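You operate a simulated robot arm through the tools that you are given. There is no shell and no other tool.

You are at the controls of a simulated robot arm. One attempt, no reset.

Task
Brush seal paste over the blanking plate's top and close the tin.
Fine: put the brush back in its ring. Set down upright: paste brush. A coat counts when it lies all over at full strength: go over it till it gets no stronger.

The check looks at the end state, three seconds after you hand in, the way a careful person would. Anything else that was tipped, shoved, dropped, spilled or broken makes it a failure. Lids that push on must go on centred and level and be pressed home; caps that screw on are set level and turned clockwise until they are tight.

Robot
A 7-joint arm with a two-finger parallel gripper, fixed in place. Base frame: the origin is on the floor under the middle of its stand, x ahead of it, y to its left, z up; the work surface is at about z = 0.9. Lengths are in m, angles in rad, forces in N, time in s.
It reaches about 1.372 m from its shoulder. Its first joint turns from -2.601 to 2.601 rad. Payload 3.43 kg.
The TCP is the grasp point between the finger pads, 0.03 m short of the fingertips. In the tool frame z runs along the fingers and y along their closing line. The gripper opens to 0.094 m. The fingers are 0.028 m wide and 0.01 m thick; the gripper's body (0.05 by 0.096 m) begins 0.055 m behind the TCP.
Orientation is told as [roll, pitch, yaw] about the base's x, y, z axes, in that order, counted from this pose: with the fingers straight down and closing along the base's y, the tool's x points along the base's -x, its y along +y and its z along -z.

Tools
- The arm moves only by the tool apply_moves. Its argument "targets" is a list of rows, each an object of numbers (a shift or turn left out is 0, a gripper value left out holds the last): "wx", "wy", "wz": the turn, a rotation vector about the base's x, y, z in rad; "tx", "ty", "tz": the shift along the base's x, y, z in m; "hand": the finger opening in m, from 0 to 0.094. In form: [{"wx": .., "wy": .., "wz": .., "tx": .., "ty": .., "tz": .., "hand": ..}, ...]. A call has 1 to 20 rows; each row is the pose to reach, as a shift and turn from the pose commanded when the call began. Each row takes 0.2 s and may step no farther than 0.05 m and 0.15 rad from the row before; otherwise, or with a gripper value out of range, the whole call is refused. A pose out of reach is approached as far as the arm can. The call stops where the force on the tool passes 40 N (or 10 N more than at its start, if that is more) or the arm is blocked; 0.2 s more then pass. The fingers move at their own pace (about 0.045 m/s each) and stop on an object; they squeeze with about 33 N. The grip force told is the motor's: it shows also when the fingers shut on nothing. Time passes only in rows, and 0.2 s behind the last, so rows that repeat a pose let the fingers close. The reply holds the time, the measured pose of the TCP, the force on the tool along the base axes, the opening and the grip force, in the units named above and with some noise, with the torque about the TCP (base axes, N m) and any sound that the robot's microphone picked up.
- Cameras (640 x 400 px; columns grow to the right, rows downward): "scene" is fixed at [0.4107, 0.4915, 1.7724]; the picture's right is [0.86, 0.51, 0.00], its down [0.42, -0.70, -0.58] and it looks along [-0.29, 0.50, -0.82] (base axes); focal length 312 px, centre (320, 200). "wrist" rides on the gripper at [0.076, 0.014, -0.103] in the tool frame; the picture's right is [-0.18, 0.98, 0.00], its down [-0.75, -0.14, -0.64] and it looks along [-0.63, -0.12, 0.77] (tool axes); focal length 243 px, centre (320, 200). There is no depth. A picture from a camera that has moved, and an enlarged one, comes with that camera's place and axes in the base frame and with its lens. The place of the scene camera against the robot may be out by one fixed shift of up to 0.018 m in any direction.
- capture(camera): a new picture of that camera. The clock stands still meanwhile.
- enlarge(camera, box): a new picture of the part [left, top, right, bottom] of that camera's present view, enlarged. The clock stands still meanwhile.
- sign_off(): hands the job in; it is judged then, once.

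Places have to be worked out from the pictures, the camera data and where the tool is seen. Open the gripper and draw the arm clear of the work before you hand the job in, unless the task says otherwise.

The tools are called after ">>>" as name(argument=value, ...) on one line, values as JSON. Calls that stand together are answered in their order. apply_moves: Moves the arm, as the interface text tells. Its arguments: {"type":"object","properties":{"targets":{"type":"array"}},"required":["targets"]} The other tools are called the same way: capture (camera) takes a picture; enlarge (camera, box) takes an enlarged picture of a part of a camera's view; sign_off () hands the job in.

At the start:

```text
clock: 0.0
eef_pos: [0.1329, 0.9794, 1.2249]
tcp_rot: [0.0, 0.0, -0.001]
ft_force: [0.6, -0.2, -0.6]
moment: [-0.01, 0.02, 0.03]
finger_gap: 0.094
grasp_force: 0.1
```

scene: 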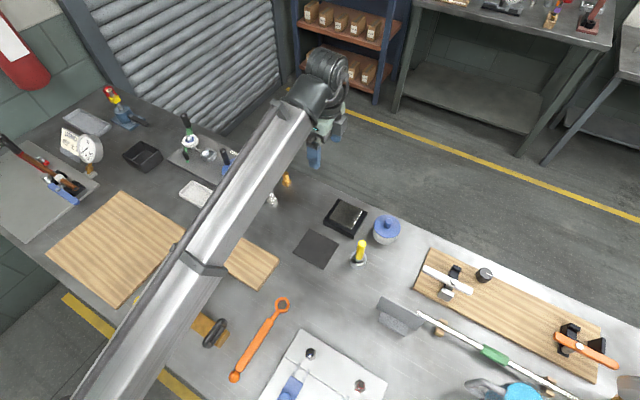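
wrist: 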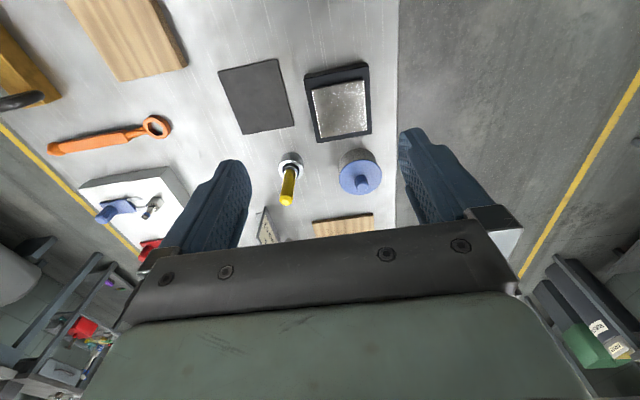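

I'll start by enlarging the area around the tin, the brush and the plate in both cameras, to see what each thing is.

>>> enlarge(camera="scene", box=[270, 170, 430, 290])

>>> enlarge(camera="wrist", box=[200, 40, 420, 240])

>>> capture(camera="wrist")

```text
3.33 times, centred on (350, 230) of scene
camera zoom: at [0.4107, 0.4915, 1.7724], right [0.86, 0.51, 0.0], down [0.42, -0.7, -0.58], along [-0.29, 0.5, -0.82], focal length 1041 px, centre (220, 100)
```

zoom: 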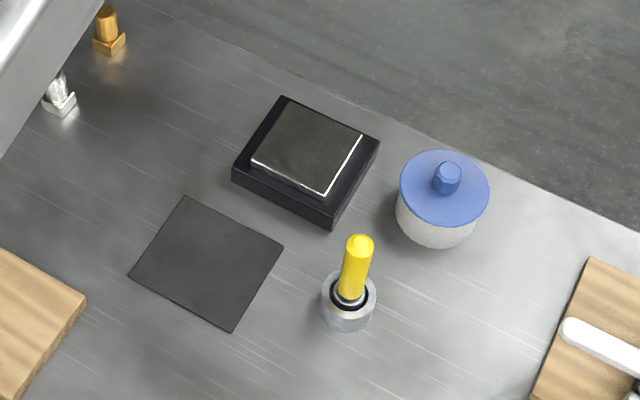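

```text
2.00 times, centred on (310, 140) of wrist
camera zoom: at [0.0565, 0.9929, 1.3275], right [0.18, 0.98, 0.0], down [0.75, -0.14, 0.64], along [0.63, -0.12, -0.77], focal length 485 px, centre (340, 320)
```

zoom: 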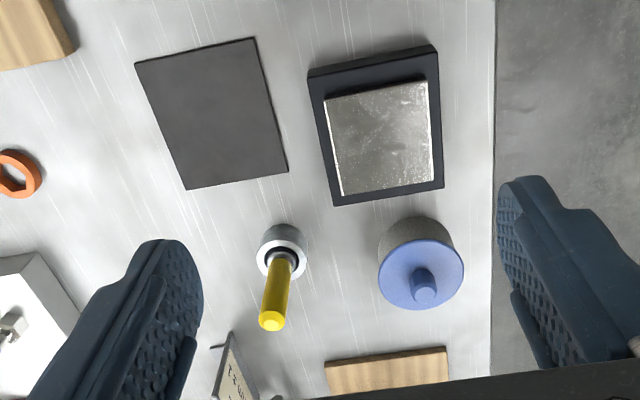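

```text
taken
camera wrist: at [0.0565, 0.9929, 1.3275], right [0.18, 0.98, 0.0], down [0.75, -0.14, 0.64], along [0.63, -0.12, -0.77], focal length 243 px, centre (320, 200)
```

wrist: 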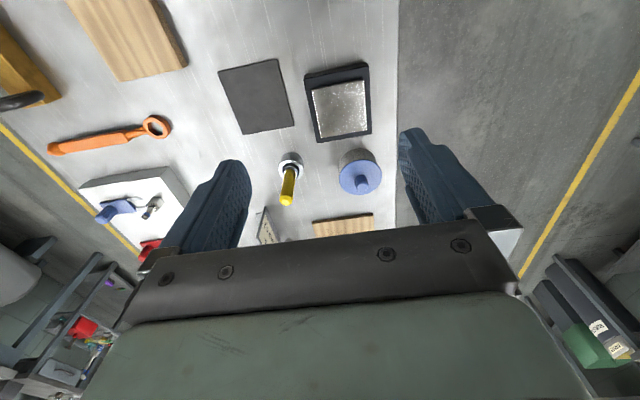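

From both views I judge the brush at about (0.29, 0.89) with its handle top near z 1.03. The blue-lidded tin is at about (0.32, 1.02), and the metal plate in its black fixture at about (0.20, 1.00). I'll lower the wrist camera to look closer.

>>> apply_moves(targets=[{"tx": 0.01, "ty": -0.005, "tz": -0.04}, {"tx": 0.02, "ty": -0.01, "tz": -0.08}, {"tx": 0.03, "ty": -0.02, "tz": -0.1}])

>>> capture(camera="wrist")

>>> enlarge(camera="wrist", box=[220, 20, 420, 220])

```text
clock: 0.8
eef_pos: [0.163, 0.9578, 1.1239]
tcp_rot: [0.001, 0.001, 0.0]
ft_force: [-0.6, 0.8, 0.3]
moment: [-0.03, 0.02, 0.0]
finger_gap: 0.094
grasp_force: 0.0
```

```text
taken
camera wrist: at [0.0863, 0.9721, 1.2273], right [0.18, 0.98, 0.0], down [0.75, -0.14, 0.64], along [0.63, -0.12, -0.77], focal length 243 px, centre (320, 200)
```

wrist: 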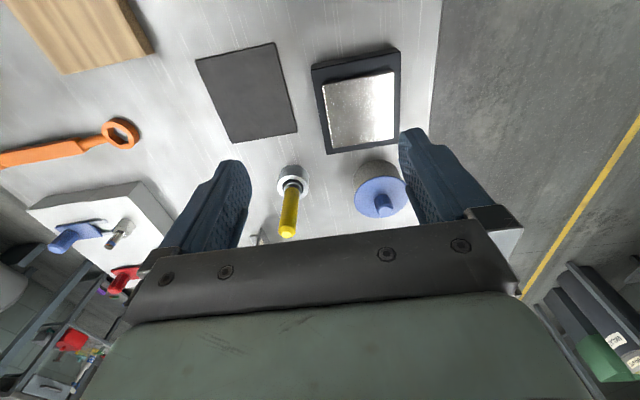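

```text
2.00 times, centred on (320, 120) of wrist
camera zoom: at [0.0863, 0.9721, 1.2273], right [0.18, 0.98, 0.0], down [0.75, -0.14, 0.64], along [0.63, -0.12, -0.77], focal length 485 px, centre (320, 360)
```

zoom: 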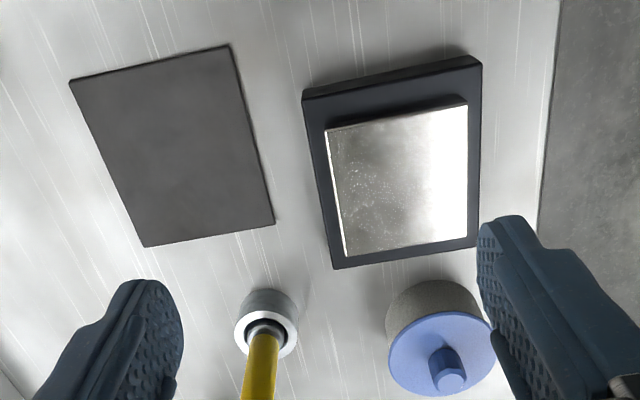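

The plate sits raised in a black tray, and the dark square looks like a mat. For a better fix I need a sideways baseline, so I'll shift the camera along y and take another picture.

>>> apply_moves(targets=[{"ty": -0.045}, {"ty": -0.09}, {"ty": -0.12}])

>>> capture(camera="wrist")

>>> enlarge(camera="wrist", box=[240, 20, 480, 240])

```text
clock: 1.6
eef_pos: [0.1624, 0.8392, 1.1253]
tcp_rot: [0.001, 0.0, 0.0]
ft_force: [0.3, 0.5, -0.1]
moment: [0.01, -0.02, 0.03]
finger_gap: 0.0938
grasp_force: 0.1
```

```text
taken
camera wrist: at [0.0868, 0.852, 1.2267], right [0.18, 0.98, 0.0], down [0.75, -0.14, 0.64], along [0.63, -0.12, -0.77], focal length 243 px, centre (320, 200)
```

wrist: 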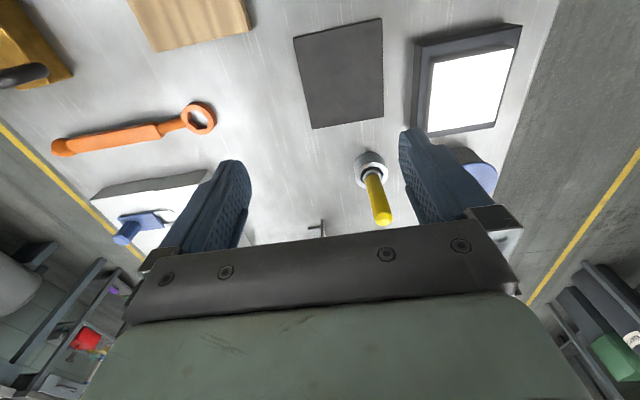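

```text
1.82 times, centred on (360, 130) of wrist
camera zoom: at [0.0868, 0.852, 1.2267], right [0.18, 0.98, 0.0], down [0.75, -0.14, 0.64], along [0.63, -0.12, -0.77], focal length 441 px, centre (247, 327)
```

zoom: 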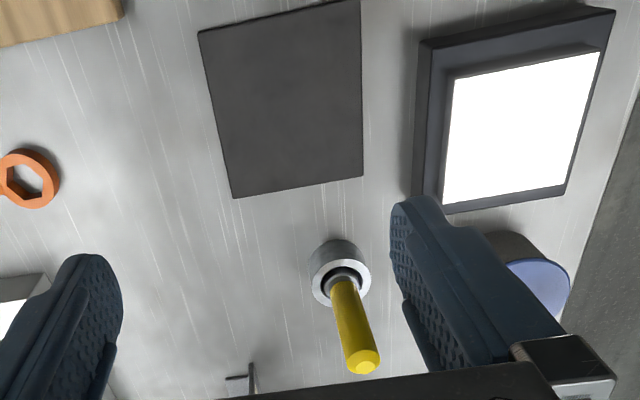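

From views two and three, the plate top spans about x 0.161–0.241 and y 0.961–1.040 at z≈0.936. The ring is at (0.2975, 0.891) with its top near z 0.923. The finger hides the tin, so I'll move to the other side and look at it from there.

>>> apply_moves(targets=[{"ty": 0.05}, {"ty": 0.1}, {"ty": 0.15}, {"ty": 0.2}, {"ty": 0.24}])

>>> capture(camera="wrist")

>>> enlarge(camera="wrist", box=[200, 60, 420, 260])

```text
clock: 2.8
eef_pos: [0.1608, 1.0798, 1.125]
tcp_rot: [0.0, -0.001, 0.001]
ft_force: [0.1, -0.5, 0.4]
moment: [0.03, 0.03, -0.03]
finger_gap: 0.0938
grasp_force: 0.0
```

```text
taken
camera wrist: at [0.086, 1.0942, 1.228], right [0.18, 0.98, 0.0], down [0.75, -0.14, 0.64], along [0.63, -0.12, -0.77], focal length 243 px, centre (320, 200)
```

wrist: 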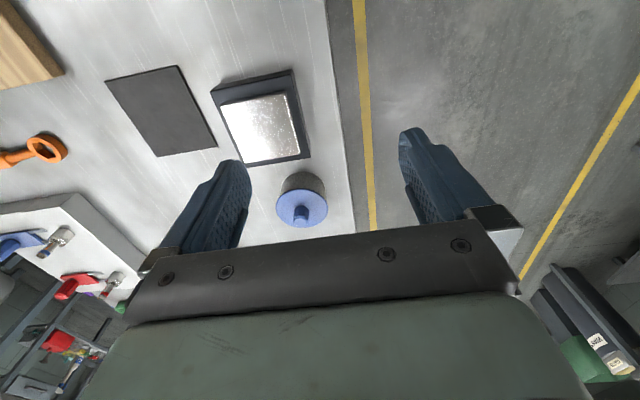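

```text
2.00 times, centred on (310, 160) of wrist
camera zoom: at [0.086, 1.0942, 1.228], right [0.18, 0.98, 0.0], down [0.75, -0.14, 0.64], along [0.63, -0.12, -0.77], focal length 485 px, centre (340, 280)
```

zoom: 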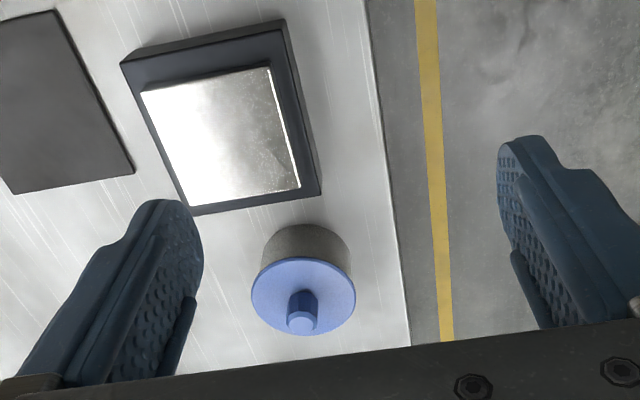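

The two side views put the lid disc at about (0.330, 1.020) with its top at z≈0.945, and the knob top at z≈0.972. I'll move over the knob, well above it, and check the alignment.

>>> apply_moves(targets=[{"tx": 0.042, "ty": -0.015, "tz": -0.01}, {"tx": 0.084, "ty": -0.03, "tz": -0.02}, {"tx": 0.126, "ty": -0.045, "tz": -0.04}, {"tx": 0.1668, "ty": -0.059, "tz": -0.065}])

>>> capture(camera="wrist")

>>> enlarge(camera="scene", box=[310, 160, 460, 280])

```text
clock: 3.8
eef_pos: [0.3275, 1.0195, 1.0608]
tcp_rot: [-0.001, 0.0, 0.002]
ft_force: [-0.4, 0.1, 0.3]
moment: [0.0, -0.04, -0.02]
finger_gap: 0.0938
grasp_force: 0.1
```

```text
taken
camera wrist: at [0.2525, 1.0342, 1.1632], right [0.18, 0.98, 0.0], down [0.75, -0.14, 0.64], along [0.63, -0.12, -0.77], focal length 243 px, centre (320, 200)
```

wrist: 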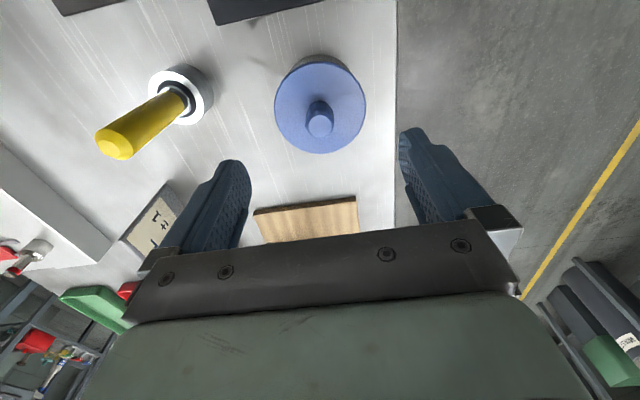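

```text
3.33 times, centred on (385, 220) of scene
camera zoom: at [0.4107, 0.4915, 1.7724], right [0.86, 0.51, 0.0], down [0.42, -0.7, -0.58], along [-0.29, 0.5, -0.82], focal length 1041 px, centre (103, 133)
```

zoom: 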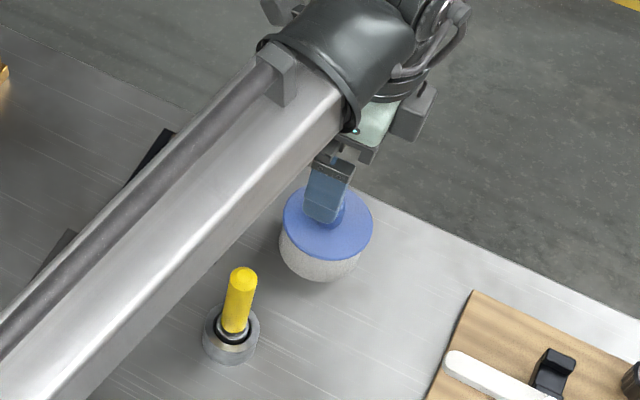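

The knob sits centred between the fingers: y agrees, and x is within about 1 mm. I'll enlarge the wrist view to see the knob's shape and the lid's fit before going down.

>>> enlarge(camera="wrist", box=[240, 30, 400, 180])

>>> enlarge(camera="wrist", box=[80, 40, 240, 190])

```text
2.67 times, centred on (320, 105) of wrist
camera zoom: at [0.2525, 1.0342, 1.1632], right [0.18, 0.98, 0.0], down [0.75, -0.14, 0.64], along [0.63, -0.12, -0.77], focal length 647 px, centre (320, 453)
```

zoom: 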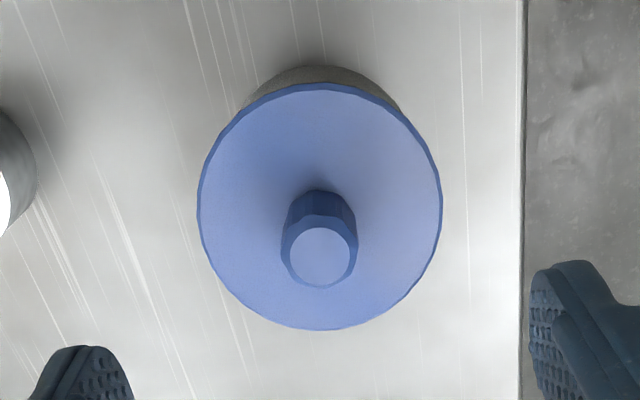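

```text
2.67 times, centred on (160, 115) of wrist
camera zoom: at [0.2525, 1.0342, 1.1632], right [0.18, 0.98, 0.0], down [0.75, -0.14, 0.64], along [0.63, -0.12, -0.77], focal length 647 px, centre (747, 427)
```

zoom: 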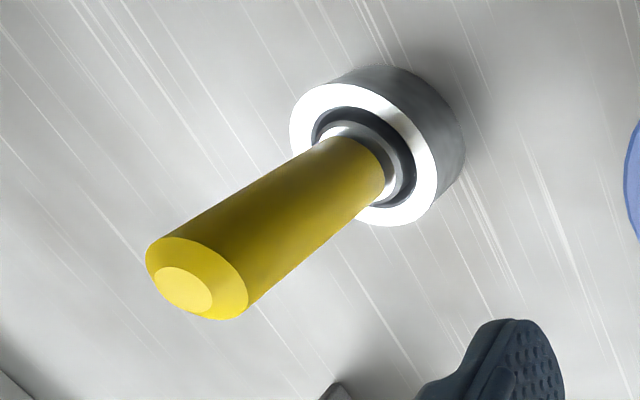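

The knob is a plain round post about 22 mm across. I'll lower straight down until the fingertips are just above the disc, then close on it.

>>> apply_moves(targets=[{"tx": -0.001, "tz": -0.03}, {"tx": -0.001, "tz": -0.06}, {"tx": -0.001, "tz": -0.08}, {"tx": -0.001, "tz": -0.08, "hand": 0.01}, {"tx": -0.001, "tz": -0.08, "hand": 0.01}, {"tx": -0.001, "tz": -0.08, "hand": 0.01}, {"tx": -0.001, "tz": -0.08, "hand": 0.01}, {"tx": -0.001, "tz": -0.08, "hand": 0.01}, {"tx": -0.001, "tz": -0.08, "hand": 0.01}])

>>> capture(camera="wrist")

>>> enlarge(camera="scene", box=[330, 180, 450, 270])

```text
clock: 5.8
eef_pos: [0.3268, 1.0207, 0.9805]
tcp_rot: [-0.001, 0.0, -0.001]
ft_force: [0.6, 0.1, -0.2]
moment: [0.06, 0.02, -0.01]
finger_gap: 0.0228
grasp_force: 33.1
```

```text
taken
camera wrist: at [0.2519, 1.0345, 1.0824], right [0.18, 0.98, 0.0], down [0.75, -0.14, 0.64], along [0.63, -0.12, -0.77], focal length 243 px, centre (320, 200)
```

wrist: 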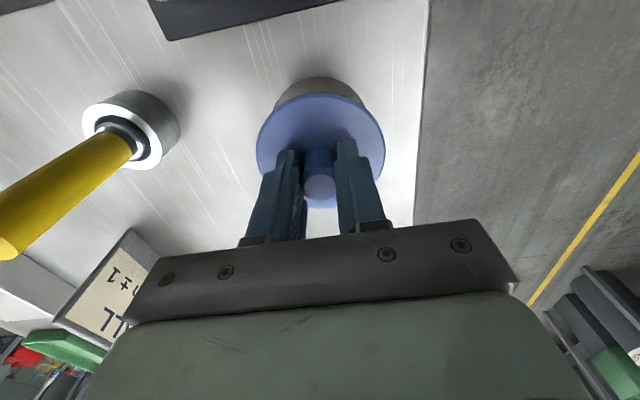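

```text
4.44 times, centred on (390, 225) of scene
camera zoom: at [0.4107, 0.4915, 1.7724], right [0.86, 0.51, 0.0], down [0.42, -0.7, -0.58], along [-0.29, 0.5, -0.82], focal length 1388 px, centre (9, 89)
```

zoom: 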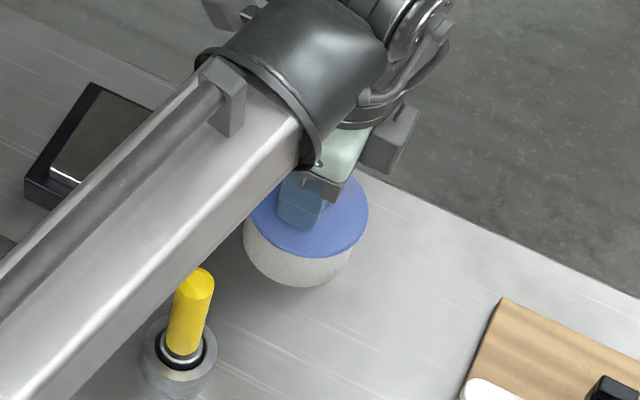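

The grip has closed on the knob: gap 22.8 mm, force 33 N. I'll try lifting straight up in small steps and watch the force, to find out whether this lid pulls off.

>>> apply_moves(targets=[{"tz": 0.002}, {"tz": 0.004}, {"tz": 0.006}, {"tz": 0.008}])

>>> capture(camera="wrist")

>>> enlarge(camera="wrist", box=[40, 210, 180, 340])

```text
clock: 6.8
eef_pos: [0.3283, 1.0196, 0.988]
tcp_rot: [0.0, 0.001, 0.002]
ft_force: [-0.6, 0.5, -0.2]
moment: [0.0, -0.03, -0.01]
finger_gap: 0.0226
grasp_force: 33.2
```

```text
taken
camera wrist: at [0.2524, 1.0341, 1.0904], right [0.18, 0.98, 0.0], down [0.75, -0.14, 0.64], along [0.63, -0.12, -0.77], focal length 243 px, centre (320, 200)
```

wrist: 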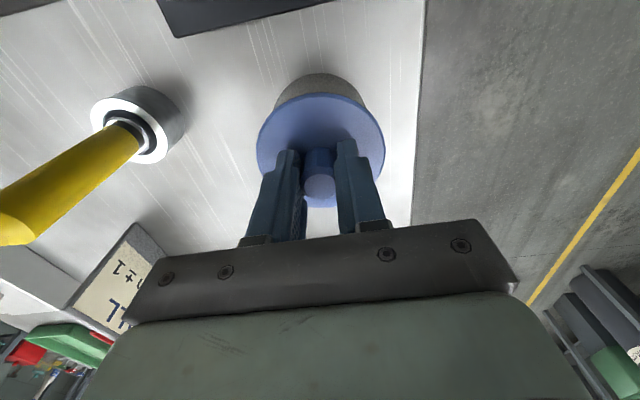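

```text
3.08 times, centred on (110, 275) of wrist
camera zoom: at [0.2524, 1.0341, 1.0904], right [0.18, 0.98, 0.0], down [0.75, -0.14, 0.64], along [0.63, -0.12, -0.77], focal length 746 px, centre (966, -31)
```

zoom: 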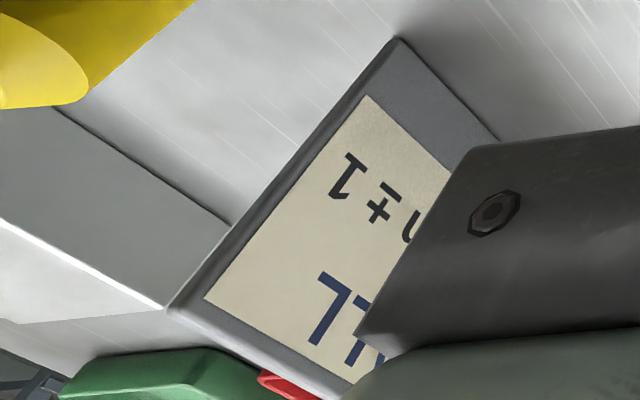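

The lid moves up with the gripper at almost no force, so it simply lifts off. I'll raise it clear and look.

>>> apply_moves(targets=[{"tz": 0.01}, {"tz": 0.02}, {"tz": 0.04}, {"tz": 0.06}, {"tz": 0.09}])

>>> capture(camera="wrist")

>>> enlarge(camera="scene", box=[330, 160, 470, 270])

```text
clock: 8.0
eef_pos: [0.3284, 1.0205, 1.0777]
tcp_rot: [-0.001, 0.0, 0.001]
ft_force: [-0.4, 0.9, -0.2]
moment: [-0.03, -0.02, -0.02]
finger_gap: 0.0225
grasp_force: 33.2
```

```text
taken
camera wrist: at [0.252, 1.0342, 1.1803], right [0.18, 0.98, 0.0], down [0.75, -0.14, 0.64], along [0.63, -0.12, -0.77], focal length 243 px, centre (320, 200)
```

wrist: 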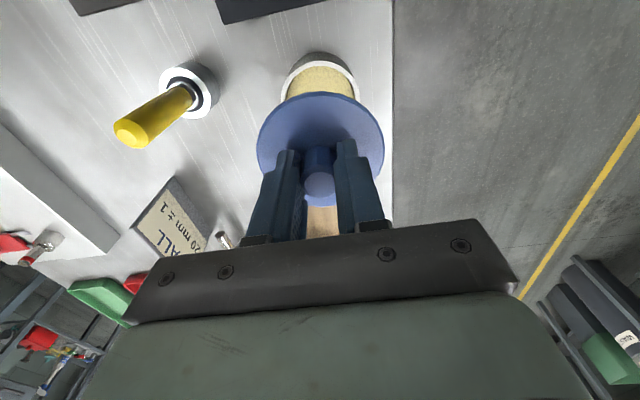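

```text
3.64 times, centred on (400, 215) of scene
camera zoom: at [0.4107, 0.4915, 1.7724], right [0.86, 0.51, 0.0], down [0.42, -0.7, -0.58], along [-0.29, 0.5, -0.82], focal length 1136 px, centre (29, 146)
```

zoom: 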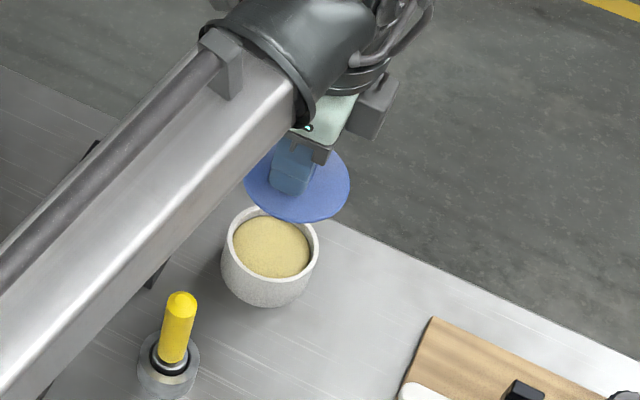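

The tin is open and full of pale yellow paste. I'll carry the lid over the plate, keeping clear of the brush, to a spot above the dark mat.

>>> apply_moves(targets=[{"tx": -0.04}, {"tx": -0.08}, {"tx": -0.12}, {"tx": -0.1587}, {"tx": -0.1587, "ty": -0.04}, {"tx": -0.1587, "ty": -0.08}, {"tx": -0.1587, "ty": -0.12}, {"tx": -0.1587, "ty": -0.1554}])

>>> capture(camera="wrist")

>>> capture(camera="scene")

```text
clock: 9.8
eef_pos: [0.1687, 0.864, 1.0784]
tcp_rot: [0.0, 0.0, -0.001]
ft_force: [-0.1, -0.4, -0.9]
moment: [-0.04, 0.03, 0.03]
finger_gap: 0.0221
grasp_force: 33.6
```

```text
taken
camera wrist: at [0.0931, 0.8785, 1.1816], right [0.18, 0.98, 0.0], down [0.75, -0.14, 0.64], along [0.63, -0.12, -0.77], focal length 243 px, centre (320, 200)
```

wrist: 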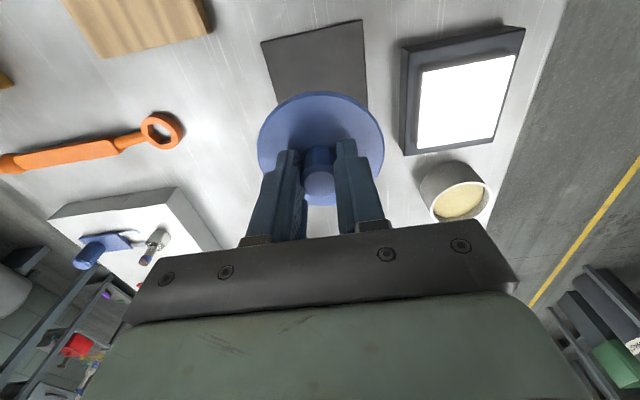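

```text
taken
```

scene: 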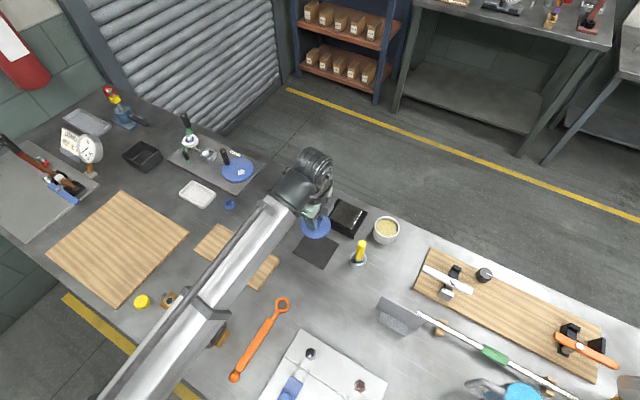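

The corner check confirms the lid is centred over the mat at (0.170, 0.865). I'll lower it most of the way and then feel for contact.

>>> apply_moves(targets=[{"tz": -0.04}, {"tz": -0.08}, {"tz": -0.105}, {"tz": -0.11}])

>>> capture(camera="wrist")

>>> enlarge(camera="scene", box=[270, 190, 410, 290])

```text
clock: 10.8
eef_pos: [0.1679, 0.8638, 0.9678]
tcp_rot: [-0.001, 0.0, 0.0]
ft_force: [-0.3, 0.0, 0.4]
moment: [-0.01, -0.02, 0.0]
finger_gap: 0.0222
grasp_force: 32.9
```

```text
taken
camera wrist: at [0.093, 0.8779, 1.0705], right [0.18, 0.98, 0.0], down [0.75, -0.14, 0.64], along [0.63, -0.12, -0.77], focal length 243 px, centre (320, 200)
```

wrist: 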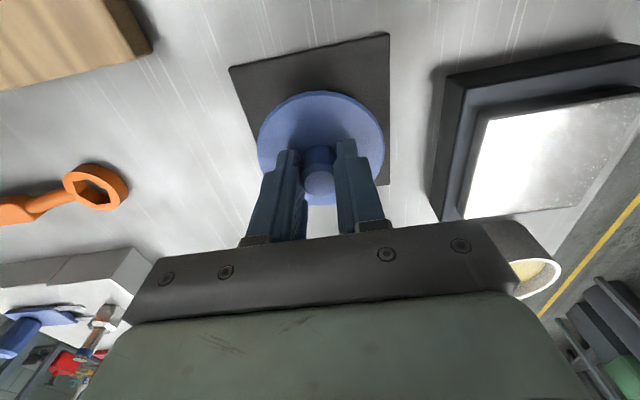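

```text
4.00 times, centred on (340, 240) of scene
camera zoom: at [0.4107, 0.4915, 1.7724], right [0.86, 0.51, 0.0], down [0.42, -0.7, -0.58], along [-0.29, 0.5, -0.82], focal length 1249 px, centre (240, 40)
```

zoom: 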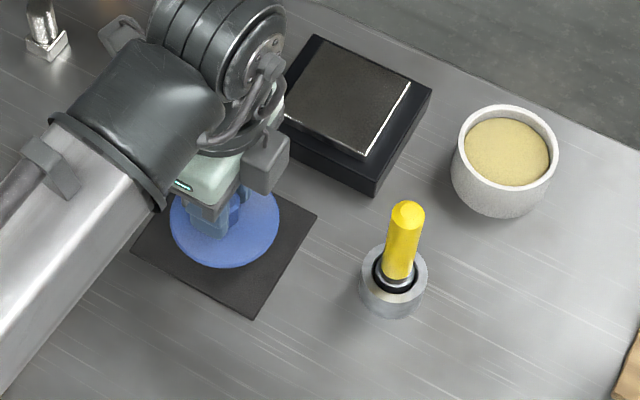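

There's no contact yet at z 0.968. I'll keep lowering in 2 mm steps.

>>> apply_moves(targets=[{"tz": -0.002}, {"tz": -0.004}, {"tz": -0.006}, {"tz": -0.008}])

```text
clock: 11.8
eef_pos: [0.1685, 0.8653, 0.9597]
tcp_rot: [-0.001, 0.0, -0.001]
ft_force: [0.0, 0.0, 0.0]
moment: [0.01, 0.01, -0.02]
finger_gap: 0.0221
grasp_force: 33.0
```

Still nothing at z 0.960, so I'll carry on down gently.

>>> apply_moves(targets=[{"tz": -0.002}, {"tz": -0.004}, {"tz": -0.006}])

```text
clock: 12.6
eef_pos: [0.1693, 0.8641, 0.9535]
tcp_rot: [-0.001, -0.001, 0.0]
ft_force: [-0.1, 0.1, 0.0]
moment: [-0.02, -0.01, -0.02]
finger_gap: 0.0222
grasp_force: 33.4
```

Still free at z 0.954. I'll go down a millimetre or two at a time.

>>> apply_moves(targets=[{"tz": -0.0015}, {"tz": -0.003}, {"tz": -0.0045}])

>>> enlarge(camera="wrist", box=[210, 40, 410, 200])

```text
clock: 13.4
eef_pos: [0.1695, 0.8648, 0.9507]
tcp_rot: [0.001, 0.001, -0.001]
ft_force: [1.0, -1.0, 10.4]
moment: [-0.12, -0.1, 0.01]
finger_gap: 0.0223
grasp_force: 32.7
```

```text
2.50 times, centred on (310, 120) of wrist
camera zoom: at [0.0938, 0.8784, 1.0531], right [0.18, 0.98, 0.0], down [0.75, -0.14, 0.64], along [0.63, -0.12, -0.77], focal length 606 px, centre (345, 400)
```

zoom: 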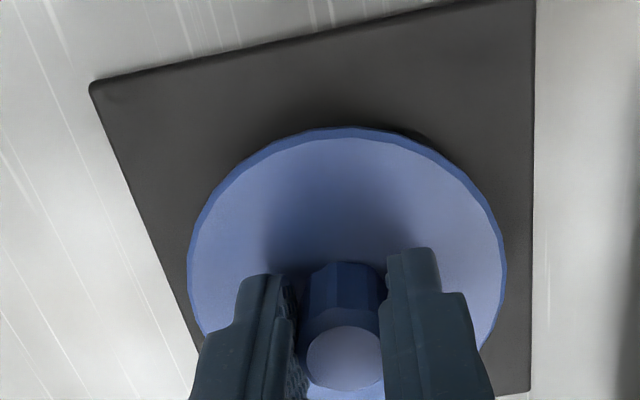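

Contact: 10 N at z≈0.951, and the lid is lying flat inside the mat. I'll ease off slightly, open the fingers and rise.

>>> apply_moves(targets=[{"tz": 0.001}, {"tz": 0.001, "hand": 0.06}, {"tz": 0.001, "hand": 0.06}, {"tz": 0.001, "hand": 0.06}, {"tz": 0.03, "hand": 0.06}, {"tz": 0.07, "hand": 0.06}, {"tz": 0.11, "hand": 0.06}, {"tz": 0.15, "hand": 0.06}])

>>> capture(camera="wrist")

>>> enlarge(camera="scene", box=[270, 190, 410, 290])

```text
clock: 15.2
eef_pos: [0.1693, 0.8652, 1.1007]
tcp_rot: [-0.001, 0.001, 0.0]
ft_force: [0.6, -1.1, 0.0]
moment: [0.01, 0.0, -0.04]
finger_gap: 0.0599
grasp_force: 0.1
```

```text
taken
camera wrist: at [0.0943, 0.8788, 1.2023], right [0.18, 0.98, 0.0], down [0.75, -0.14, 0.64], along [0.63, -0.12, -0.77], focal length 243 px, centre (320, 200)
```

wrist: 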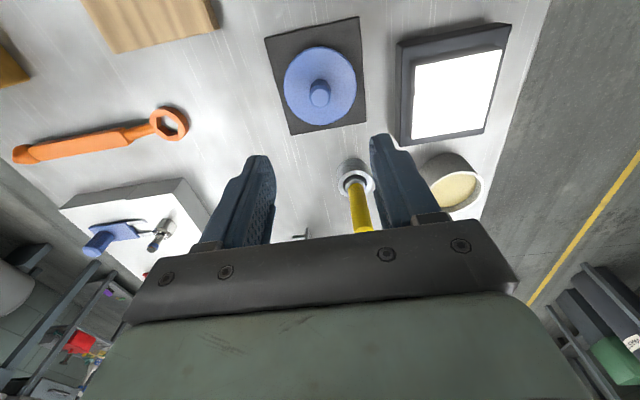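

```text
4.00 times, centred on (340, 240) of scene
camera zoom: at [0.4107, 0.4915, 1.7724], right [0.86, 0.51, 0.0], down [0.42, -0.7, -0.58], along [-0.29, 0.5, -0.82], focal length 1249 px, centre (240, 40)
```

zoom: 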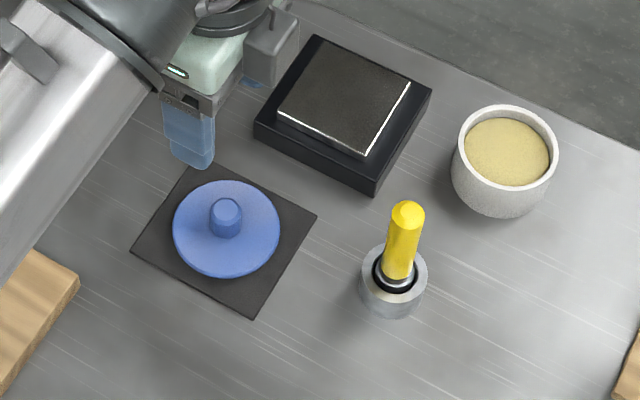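

The lid lies flat and centred on the mat. Next is the brush, whose ring I judge to be at (0.298, 0.8915). I'll move above it and check that the handle is centred and vertical.

>>> apply_moves(targets=[{"tx": 0.043, "ty": 0.009}, {"tx": 0.086, "ty": 0.018}, {"tx": 0.128, "ty": 0.0265}])

>>> capture(camera="wrist")

>>> enlarge(camera="wrist", box=[240, 60, 400, 210])

>>> enlarge(camera="scene", box=[310, 190, 410, 290])

```text
clock: 16.0
eef_pos: [0.2978, 0.8911, 1.1]
tcp_rot: [-0.001, -0.002, 0.0]
ft_force: [0.0, -0.1, 0.7]
moment: [0.01, -0.01, -0.01]
finger_gap: 0.0601
grasp_force: 0.0
```

```text
taken
camera wrist: at [0.2213, 0.9054, 1.2026], right [0.18, 0.98, 0.0], down [0.75, -0.14, 0.64], along [0.63, -0.12, -0.77], focal length 243 px, centre (320, 200)
```

wrist: 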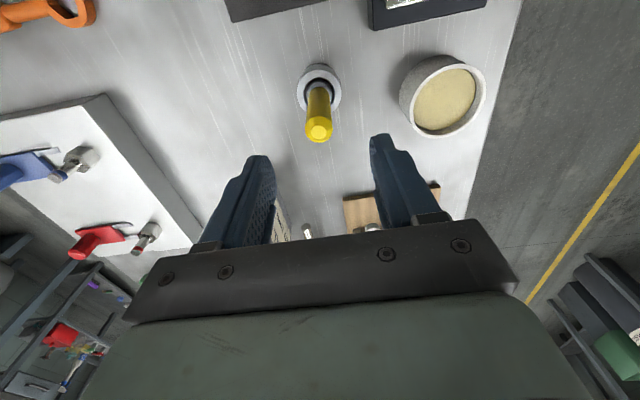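

```text
2.67 times, centred on (320, 135) of wrist
camera zoom: at [0.2213, 0.9054, 1.2026], right [0.18, 0.98, 0.0], down [0.75, -0.14, 0.64], along [0.63, -0.12, -0.77], focal length 647 px, centre (320, 373)
```

zoom: 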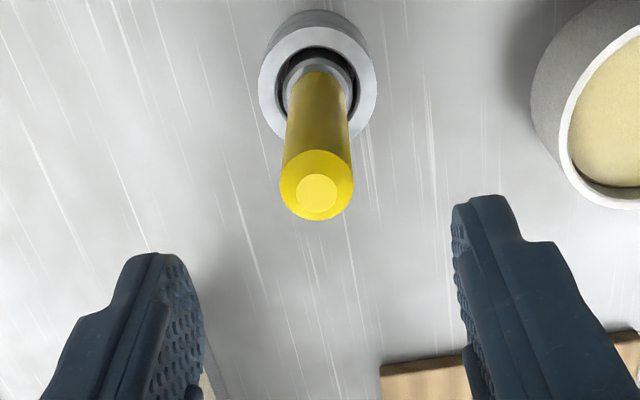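

```text
4.00 times, centred on (360, 240) of scene
camera zoom: at [0.4107, 0.4915, 1.7724], right [0.86, 0.51, 0.0], down [0.42, -0.7, -0.58], along [-0.29, 0.5, -0.82], focal length 1249 px, centre (160, 40)
```

zoom: 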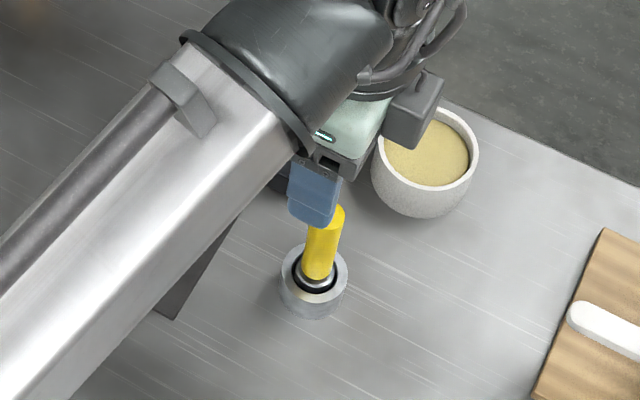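

The handle is vertical at about (0.2985, 0.890), with its top at z≈1.03. I'll come down over it to z 0.99 and close.

>>> apply_moves(targets=[{"tx": 0.0005, "ty": -0.001, "tz": -0.04}, {"tx": 0.0005, "ty": -0.001, "tz": -0.08}, {"tx": 0.0005, "ty": -0.001, "tz": -0.1094}, {"tx": 0.0005, "ty": -0.001, "tz": -0.1094}])

>>> capture(camera="wrist")

```text
clock: 17.0
eef_pos: [0.2975, 0.89, 0.9899]
tcp_rot: [-0.001, 0.0, 0.0]
ft_force: [0.3, 0.6, -0.3]
moment: [-0.03, -0.01, -0.01]
finger_gap: 0.06
grasp_force: 0.0
```

```text
taken
camera wrist: at [0.2222, 0.904, 1.0926], right [0.18, 0.98, 0.0], down [0.75, -0.14, 0.64], along [0.63, -0.12, -0.77], focal length 243 px, centre (320, 200)
```

wrist: 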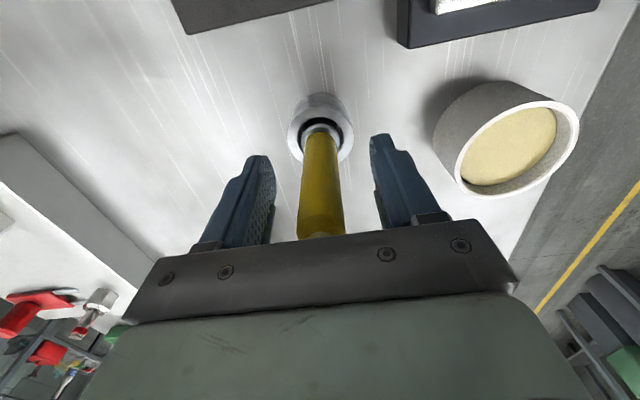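

The handle is between the fingers and centred, with no contact so far. I'll close on it.

>>> apply_moves(targets=[{"hand": 0.01}, {"hand": 0.01}, {"hand": 0.01}, {"hand": 0.01}, {"hand": 0.01}])

>>> enlarge(camera="wrist", box=[240, 70, 420, 250])

```text
clock: 18.2
eef_pos: [0.2967, 0.8897, 0.9902]
tcp_rot: [0.001, 0.0, 0.0]
ft_force: [-0.4, -0.2, -0.2]
moment: [0.01, 0.01, 0.01]
finger_gap: 0.0208
grasp_force: 33.0
```

```text
2.22 times, centred on (330, 160) of wrist
camera zoom: at [0.2222, 0.904, 1.093], right [0.18, 0.98, 0.0], down [0.75, -0.14, 0.64], along [0.63, -0.12, -0.77], focal length 539 px, centre (298, 289)
```

zoom: 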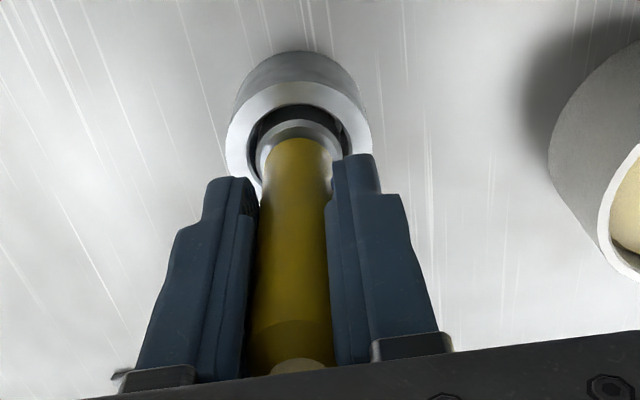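

The handle is gripped (gap 20.8 mm). My return pose for the ring is x 0.2985, y 0.8905, z 0.990. Now I'll lift straight up and look at the bristles.

>>> apply_moves(targets=[{"tz": 0.005}, {"tz": 0.015}, {"tz": 0.03}, {"tz": 0.05}, {"tz": 0.08}, {"tz": 0.1}])

>>> capture(camera="wrist")

>>> enlarge(camera="scene", box=[310, 180, 430, 280])

```text
clock: 19.6
eef_pos: [0.298, 0.8919, 1.0884]
tcp_rot: [0.001, 0.0, 0.001]
ft_force: [-0.5, 0.4, -0.4]
moment: [0.01, 0.04, 0.0]
finger_gap: 0.0208
grasp_force: 32.4
```

```text
taken
camera wrist: at [0.2223, 0.9043, 1.1924], right [0.18, 0.98, 0.0], down [0.75, -0.14, 0.64], along [0.63, -0.12, -0.77], focal length 243 px, centre (320, 200)
```

wrist: 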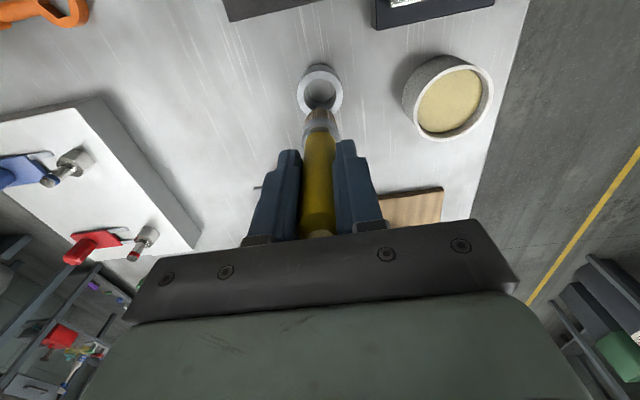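

```text
4.00 times, centred on (370, 230) of scene
camera zoom: at [0.4107, 0.4915, 1.7724], right [0.86, 0.51, 0.0], down [0.42, -0.7, -0.58], along [-0.29, 0.5, -0.82], focal length 1249 px, centre (120, 80)
```

zoom: 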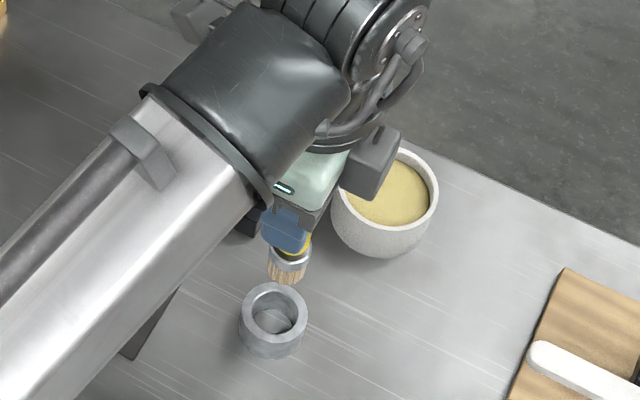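

>>> enlarge(camera="wrist", box=[270, 50, 370, 150])

>>> enlarge(camera="scene", box=[355, 220, 405, 270])

```text
4.00 times, centred on (320, 100) of wrist
camera zoom: at [0.2223, 0.9043, 1.1924], right [0.18, 0.98, 0.0], down [0.75, -0.14, 0.64], along [0.63, -0.12, -0.77], focal length 970 px, centre (320, 600)
```

zoom: 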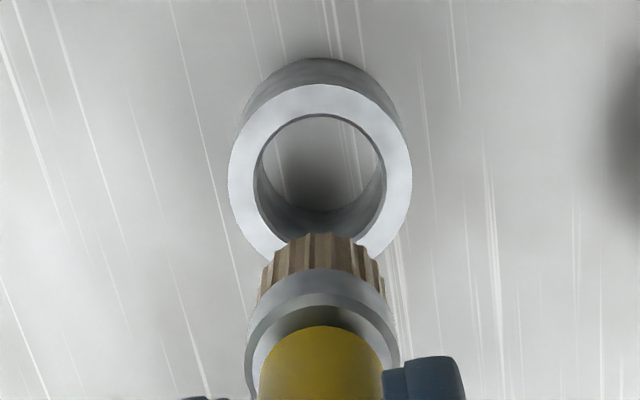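

```text
8.00 times, centred on (380, 245) of scene
camera zoom: at [0.4107, 0.4915, 1.7724], right [0.86, 0.51, 0.0], down [0.42, -0.7, -0.58], along [-0.29, 0.5, -0.82], focal length 2498 px, centre (-160, -160)
```

zoom: 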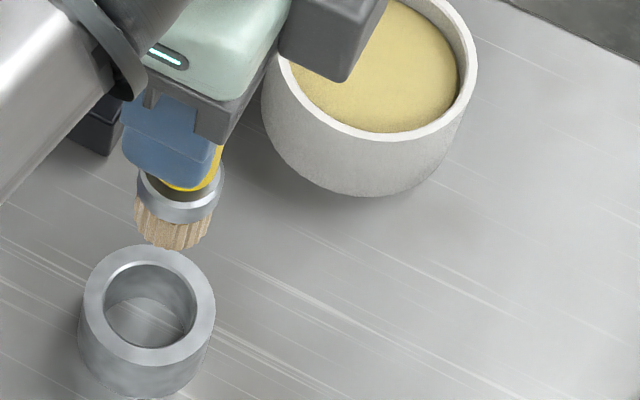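

The bristle tip is about 0.087 m below the TCP and 25 mm across. I'll carry the brush over the open tin, whose centre I judge at (0.3275, 1.021), and check the alignment.

>>> apply_moves(targets=[{"tx": 0.01, "ty": 0.044}, {"tx": 0.02, "ty": 0.088}, {"tx": 0.029, "ty": 0.1303}, {"tx": 0.029, "ty": 0.1303}])

>>> capture(camera="wrist")

>>> enlarge(camera="wrist", box=[260, 30, 390, 160])

>>> enlarge(camera="scene", box=[340, 180, 430, 260])

```text
clock: 20.6
eef_pos: [0.3264, 1.0192, 1.0896]
tcp_rot: [0.002, -0.001, 0.001]
ft_force: [-0.5, -0.2, -0.2]
moment: [0.02, 0.0, 0.01]
finger_gap: 0.021
grasp_force: 33.3
```

```text
taken
camera wrist: at [0.2512, 1.0333, 1.1917], right [0.18, 0.98, 0.0], down [0.75, -0.14, 0.64], along [0.63, -0.12, -0.77], focal length 243 px, centre (320, 200)
```

wrist: 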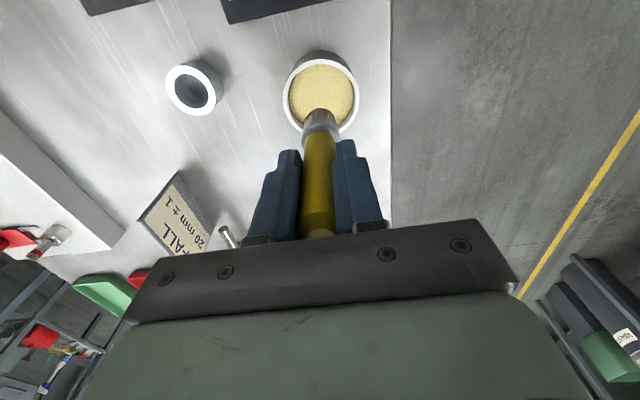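

```text
3.08 times, centred on (325, 95) of wrist
camera zoom: at [0.2512, 1.0333, 1.1917], right [0.18, 0.98, 0.0], down [0.75, -0.14, 0.64], along [0.63, -0.12, -0.77], focal length 746 px, centre (305, 523)
```

zoom: 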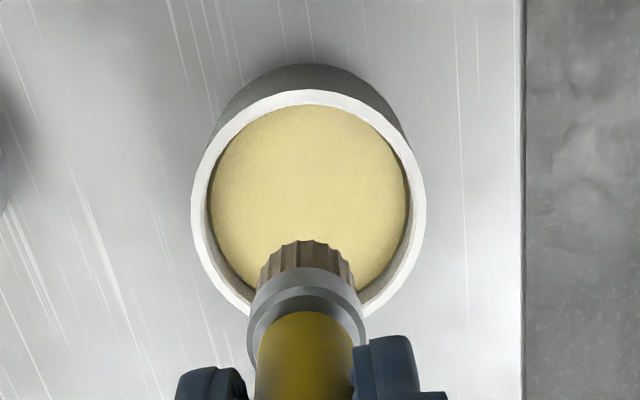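

```text
5.00 times, centred on (385, 220) of scene
camera zoom: at [0.4107, 0.4915, 1.7724], right [0.86, 0.51, 0.0], down [0.42, -0.7, -0.58], along [-0.29, 0.5, -0.82], focal length 1561 px, centre (-5, 100)
```

zoom: 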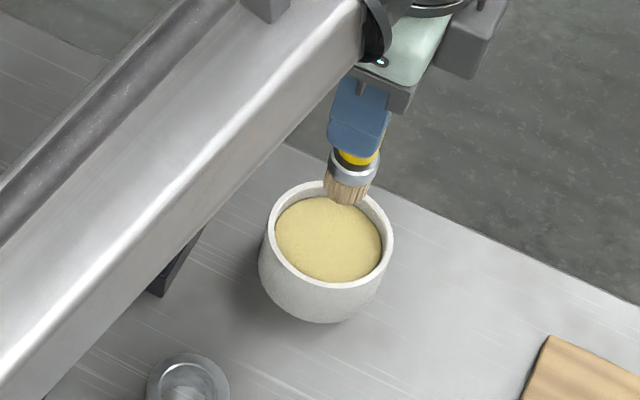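

The rim centre works out at (0.3265, 1.021), so the brush is centred over the tin. I'll lower it towards the paste in stages.

>>> apply_moves(targets=[{"tz": -0.03}, {"tz": -0.05}, {"tz": -0.065}, {"tz": -0.07}])

>>> enlarge(camera="wrist", box=[260, 30, 390, 160])

>>> enlarge(camera="scene", box=[350, 190, 430, 260])

```text
clock: 21.6
eef_pos: [0.3269, 1.0193, 1.0225]
tcp_rot: [0.002, -0.001, 0.001]
ft_force: [0.4, 0.7, 29.8]
moment: [-0.43, -0.14, 0.04]
finger_gap: 0.0211
grasp_force: 33.3
```

```text
3.08 times, centred on (325, 95) of wrist
camera zoom: at [0.2512, 1.033, 1.1255], right [0.18, 0.98, 0.0], down [0.75, -0.14, 0.64], along [0.63, -0.12, -0.77], focal length 746 px, centre (305, 523)
```

zoom: 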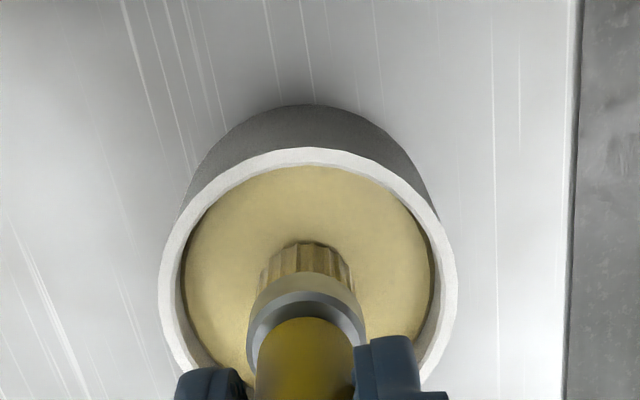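

```text
5.71 times, centred on (390, 225) of scene
camera zoom: at [0.4107, 0.4915, 1.7724], right [0.86, 0.51, 0.0], down [0.42, -0.7, -0.58], along [-0.29, 0.5, -0.82], focal length 1784 px, centre (-80, 57)
```

zoom: 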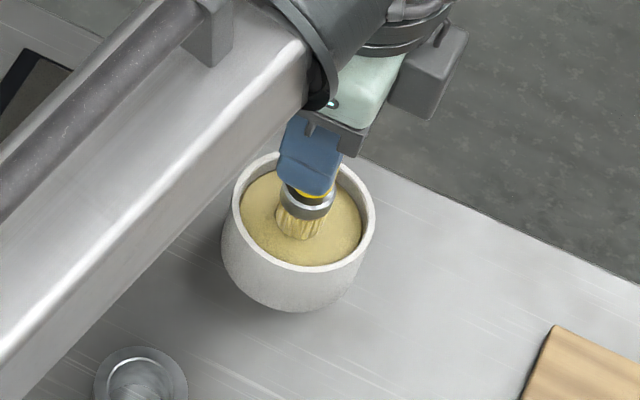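

The brush has met the paste with 30 N, which is firm enough, and the bristles are turning yellow. I'll back off gently and raise the brush to inspect the load.

>>> apply_moves(targets=[{"tz": 0.002}, {"tz": 0.003}])

>>> enlarge(camera="wrist", box=[260, 30, 390, 160])

```text
clock: 22.2
eef_pos: [0.3257, 1.0193, 1.0218]
tcp_rot: [0.002, 0.001, 0.001]
ft_force: [1.8, 0.6, 13.1]
moment: [0.22, -0.07, 0.02]
finger_gap: 0.0207
grasp_force: 32.9
```

```text
3.08 times, centred on (325, 95) of wrist
camera zoom: at [0.2513, 1.0337, 1.1249], right [0.18, 0.98, 0.0], down [0.75, -0.14, 0.64], along [0.63, -0.12, -0.77], focal length 746 px, centre (305, 523)
```

zoom: 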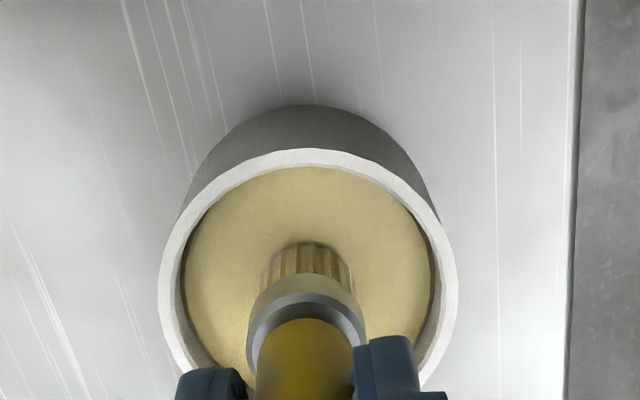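

Force is down to 13 N. I'll lift the brush out slowly and hold it over the tin to look at the bristles.

>>> apply_moves(targets=[{"tz": 0.003}, {"tz": 0.008}, {"tz": 0.018}, {"tz": 0.03}, {"tz": 0.04}, {"tz": 0.04}])

>>> enlarge(camera="wrist", box=[260, 30, 390, 160])

>>> enlarge(camera="scene", box=[350, 190, 430, 260])

```text
clock: 23.6
eef_pos: [0.3268, 1.0215, 1.0633]
tcp_rot: [-0.001, 0.001, 0.0]
ft_force: [-0.9, -0.3, 0.5]
moment: [-0.02, -0.02, -0.04]
finger_gap: 0.0208
grasp_force: 32.8
```

```text
3.08 times, centred on (325, 95) of wrist
camera zoom: at [0.2514, 1.0344, 1.166], right [0.18, 0.98, 0.0], down [0.75, -0.14, 0.64], along [0.63, -0.12, -0.77], focal length 746 px, centre (305, 523)
```

zoom: 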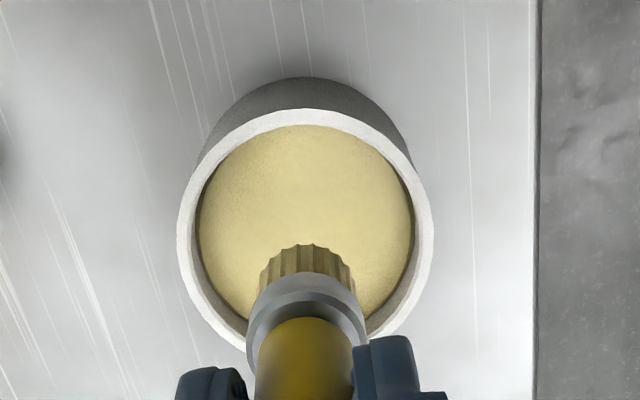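

```text
5.71 times, centred on (390, 225) of scene
camera zoom: at [0.4107, 0.4915, 1.7724], right [0.86, 0.51, 0.0], down [0.42, -0.7, -0.58], along [-0.29, 0.5, -0.82], focal length 1784 px, centre (-80, 57)
```

zoom: 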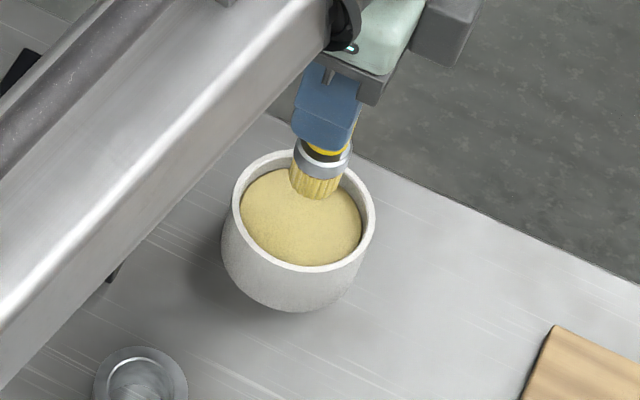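

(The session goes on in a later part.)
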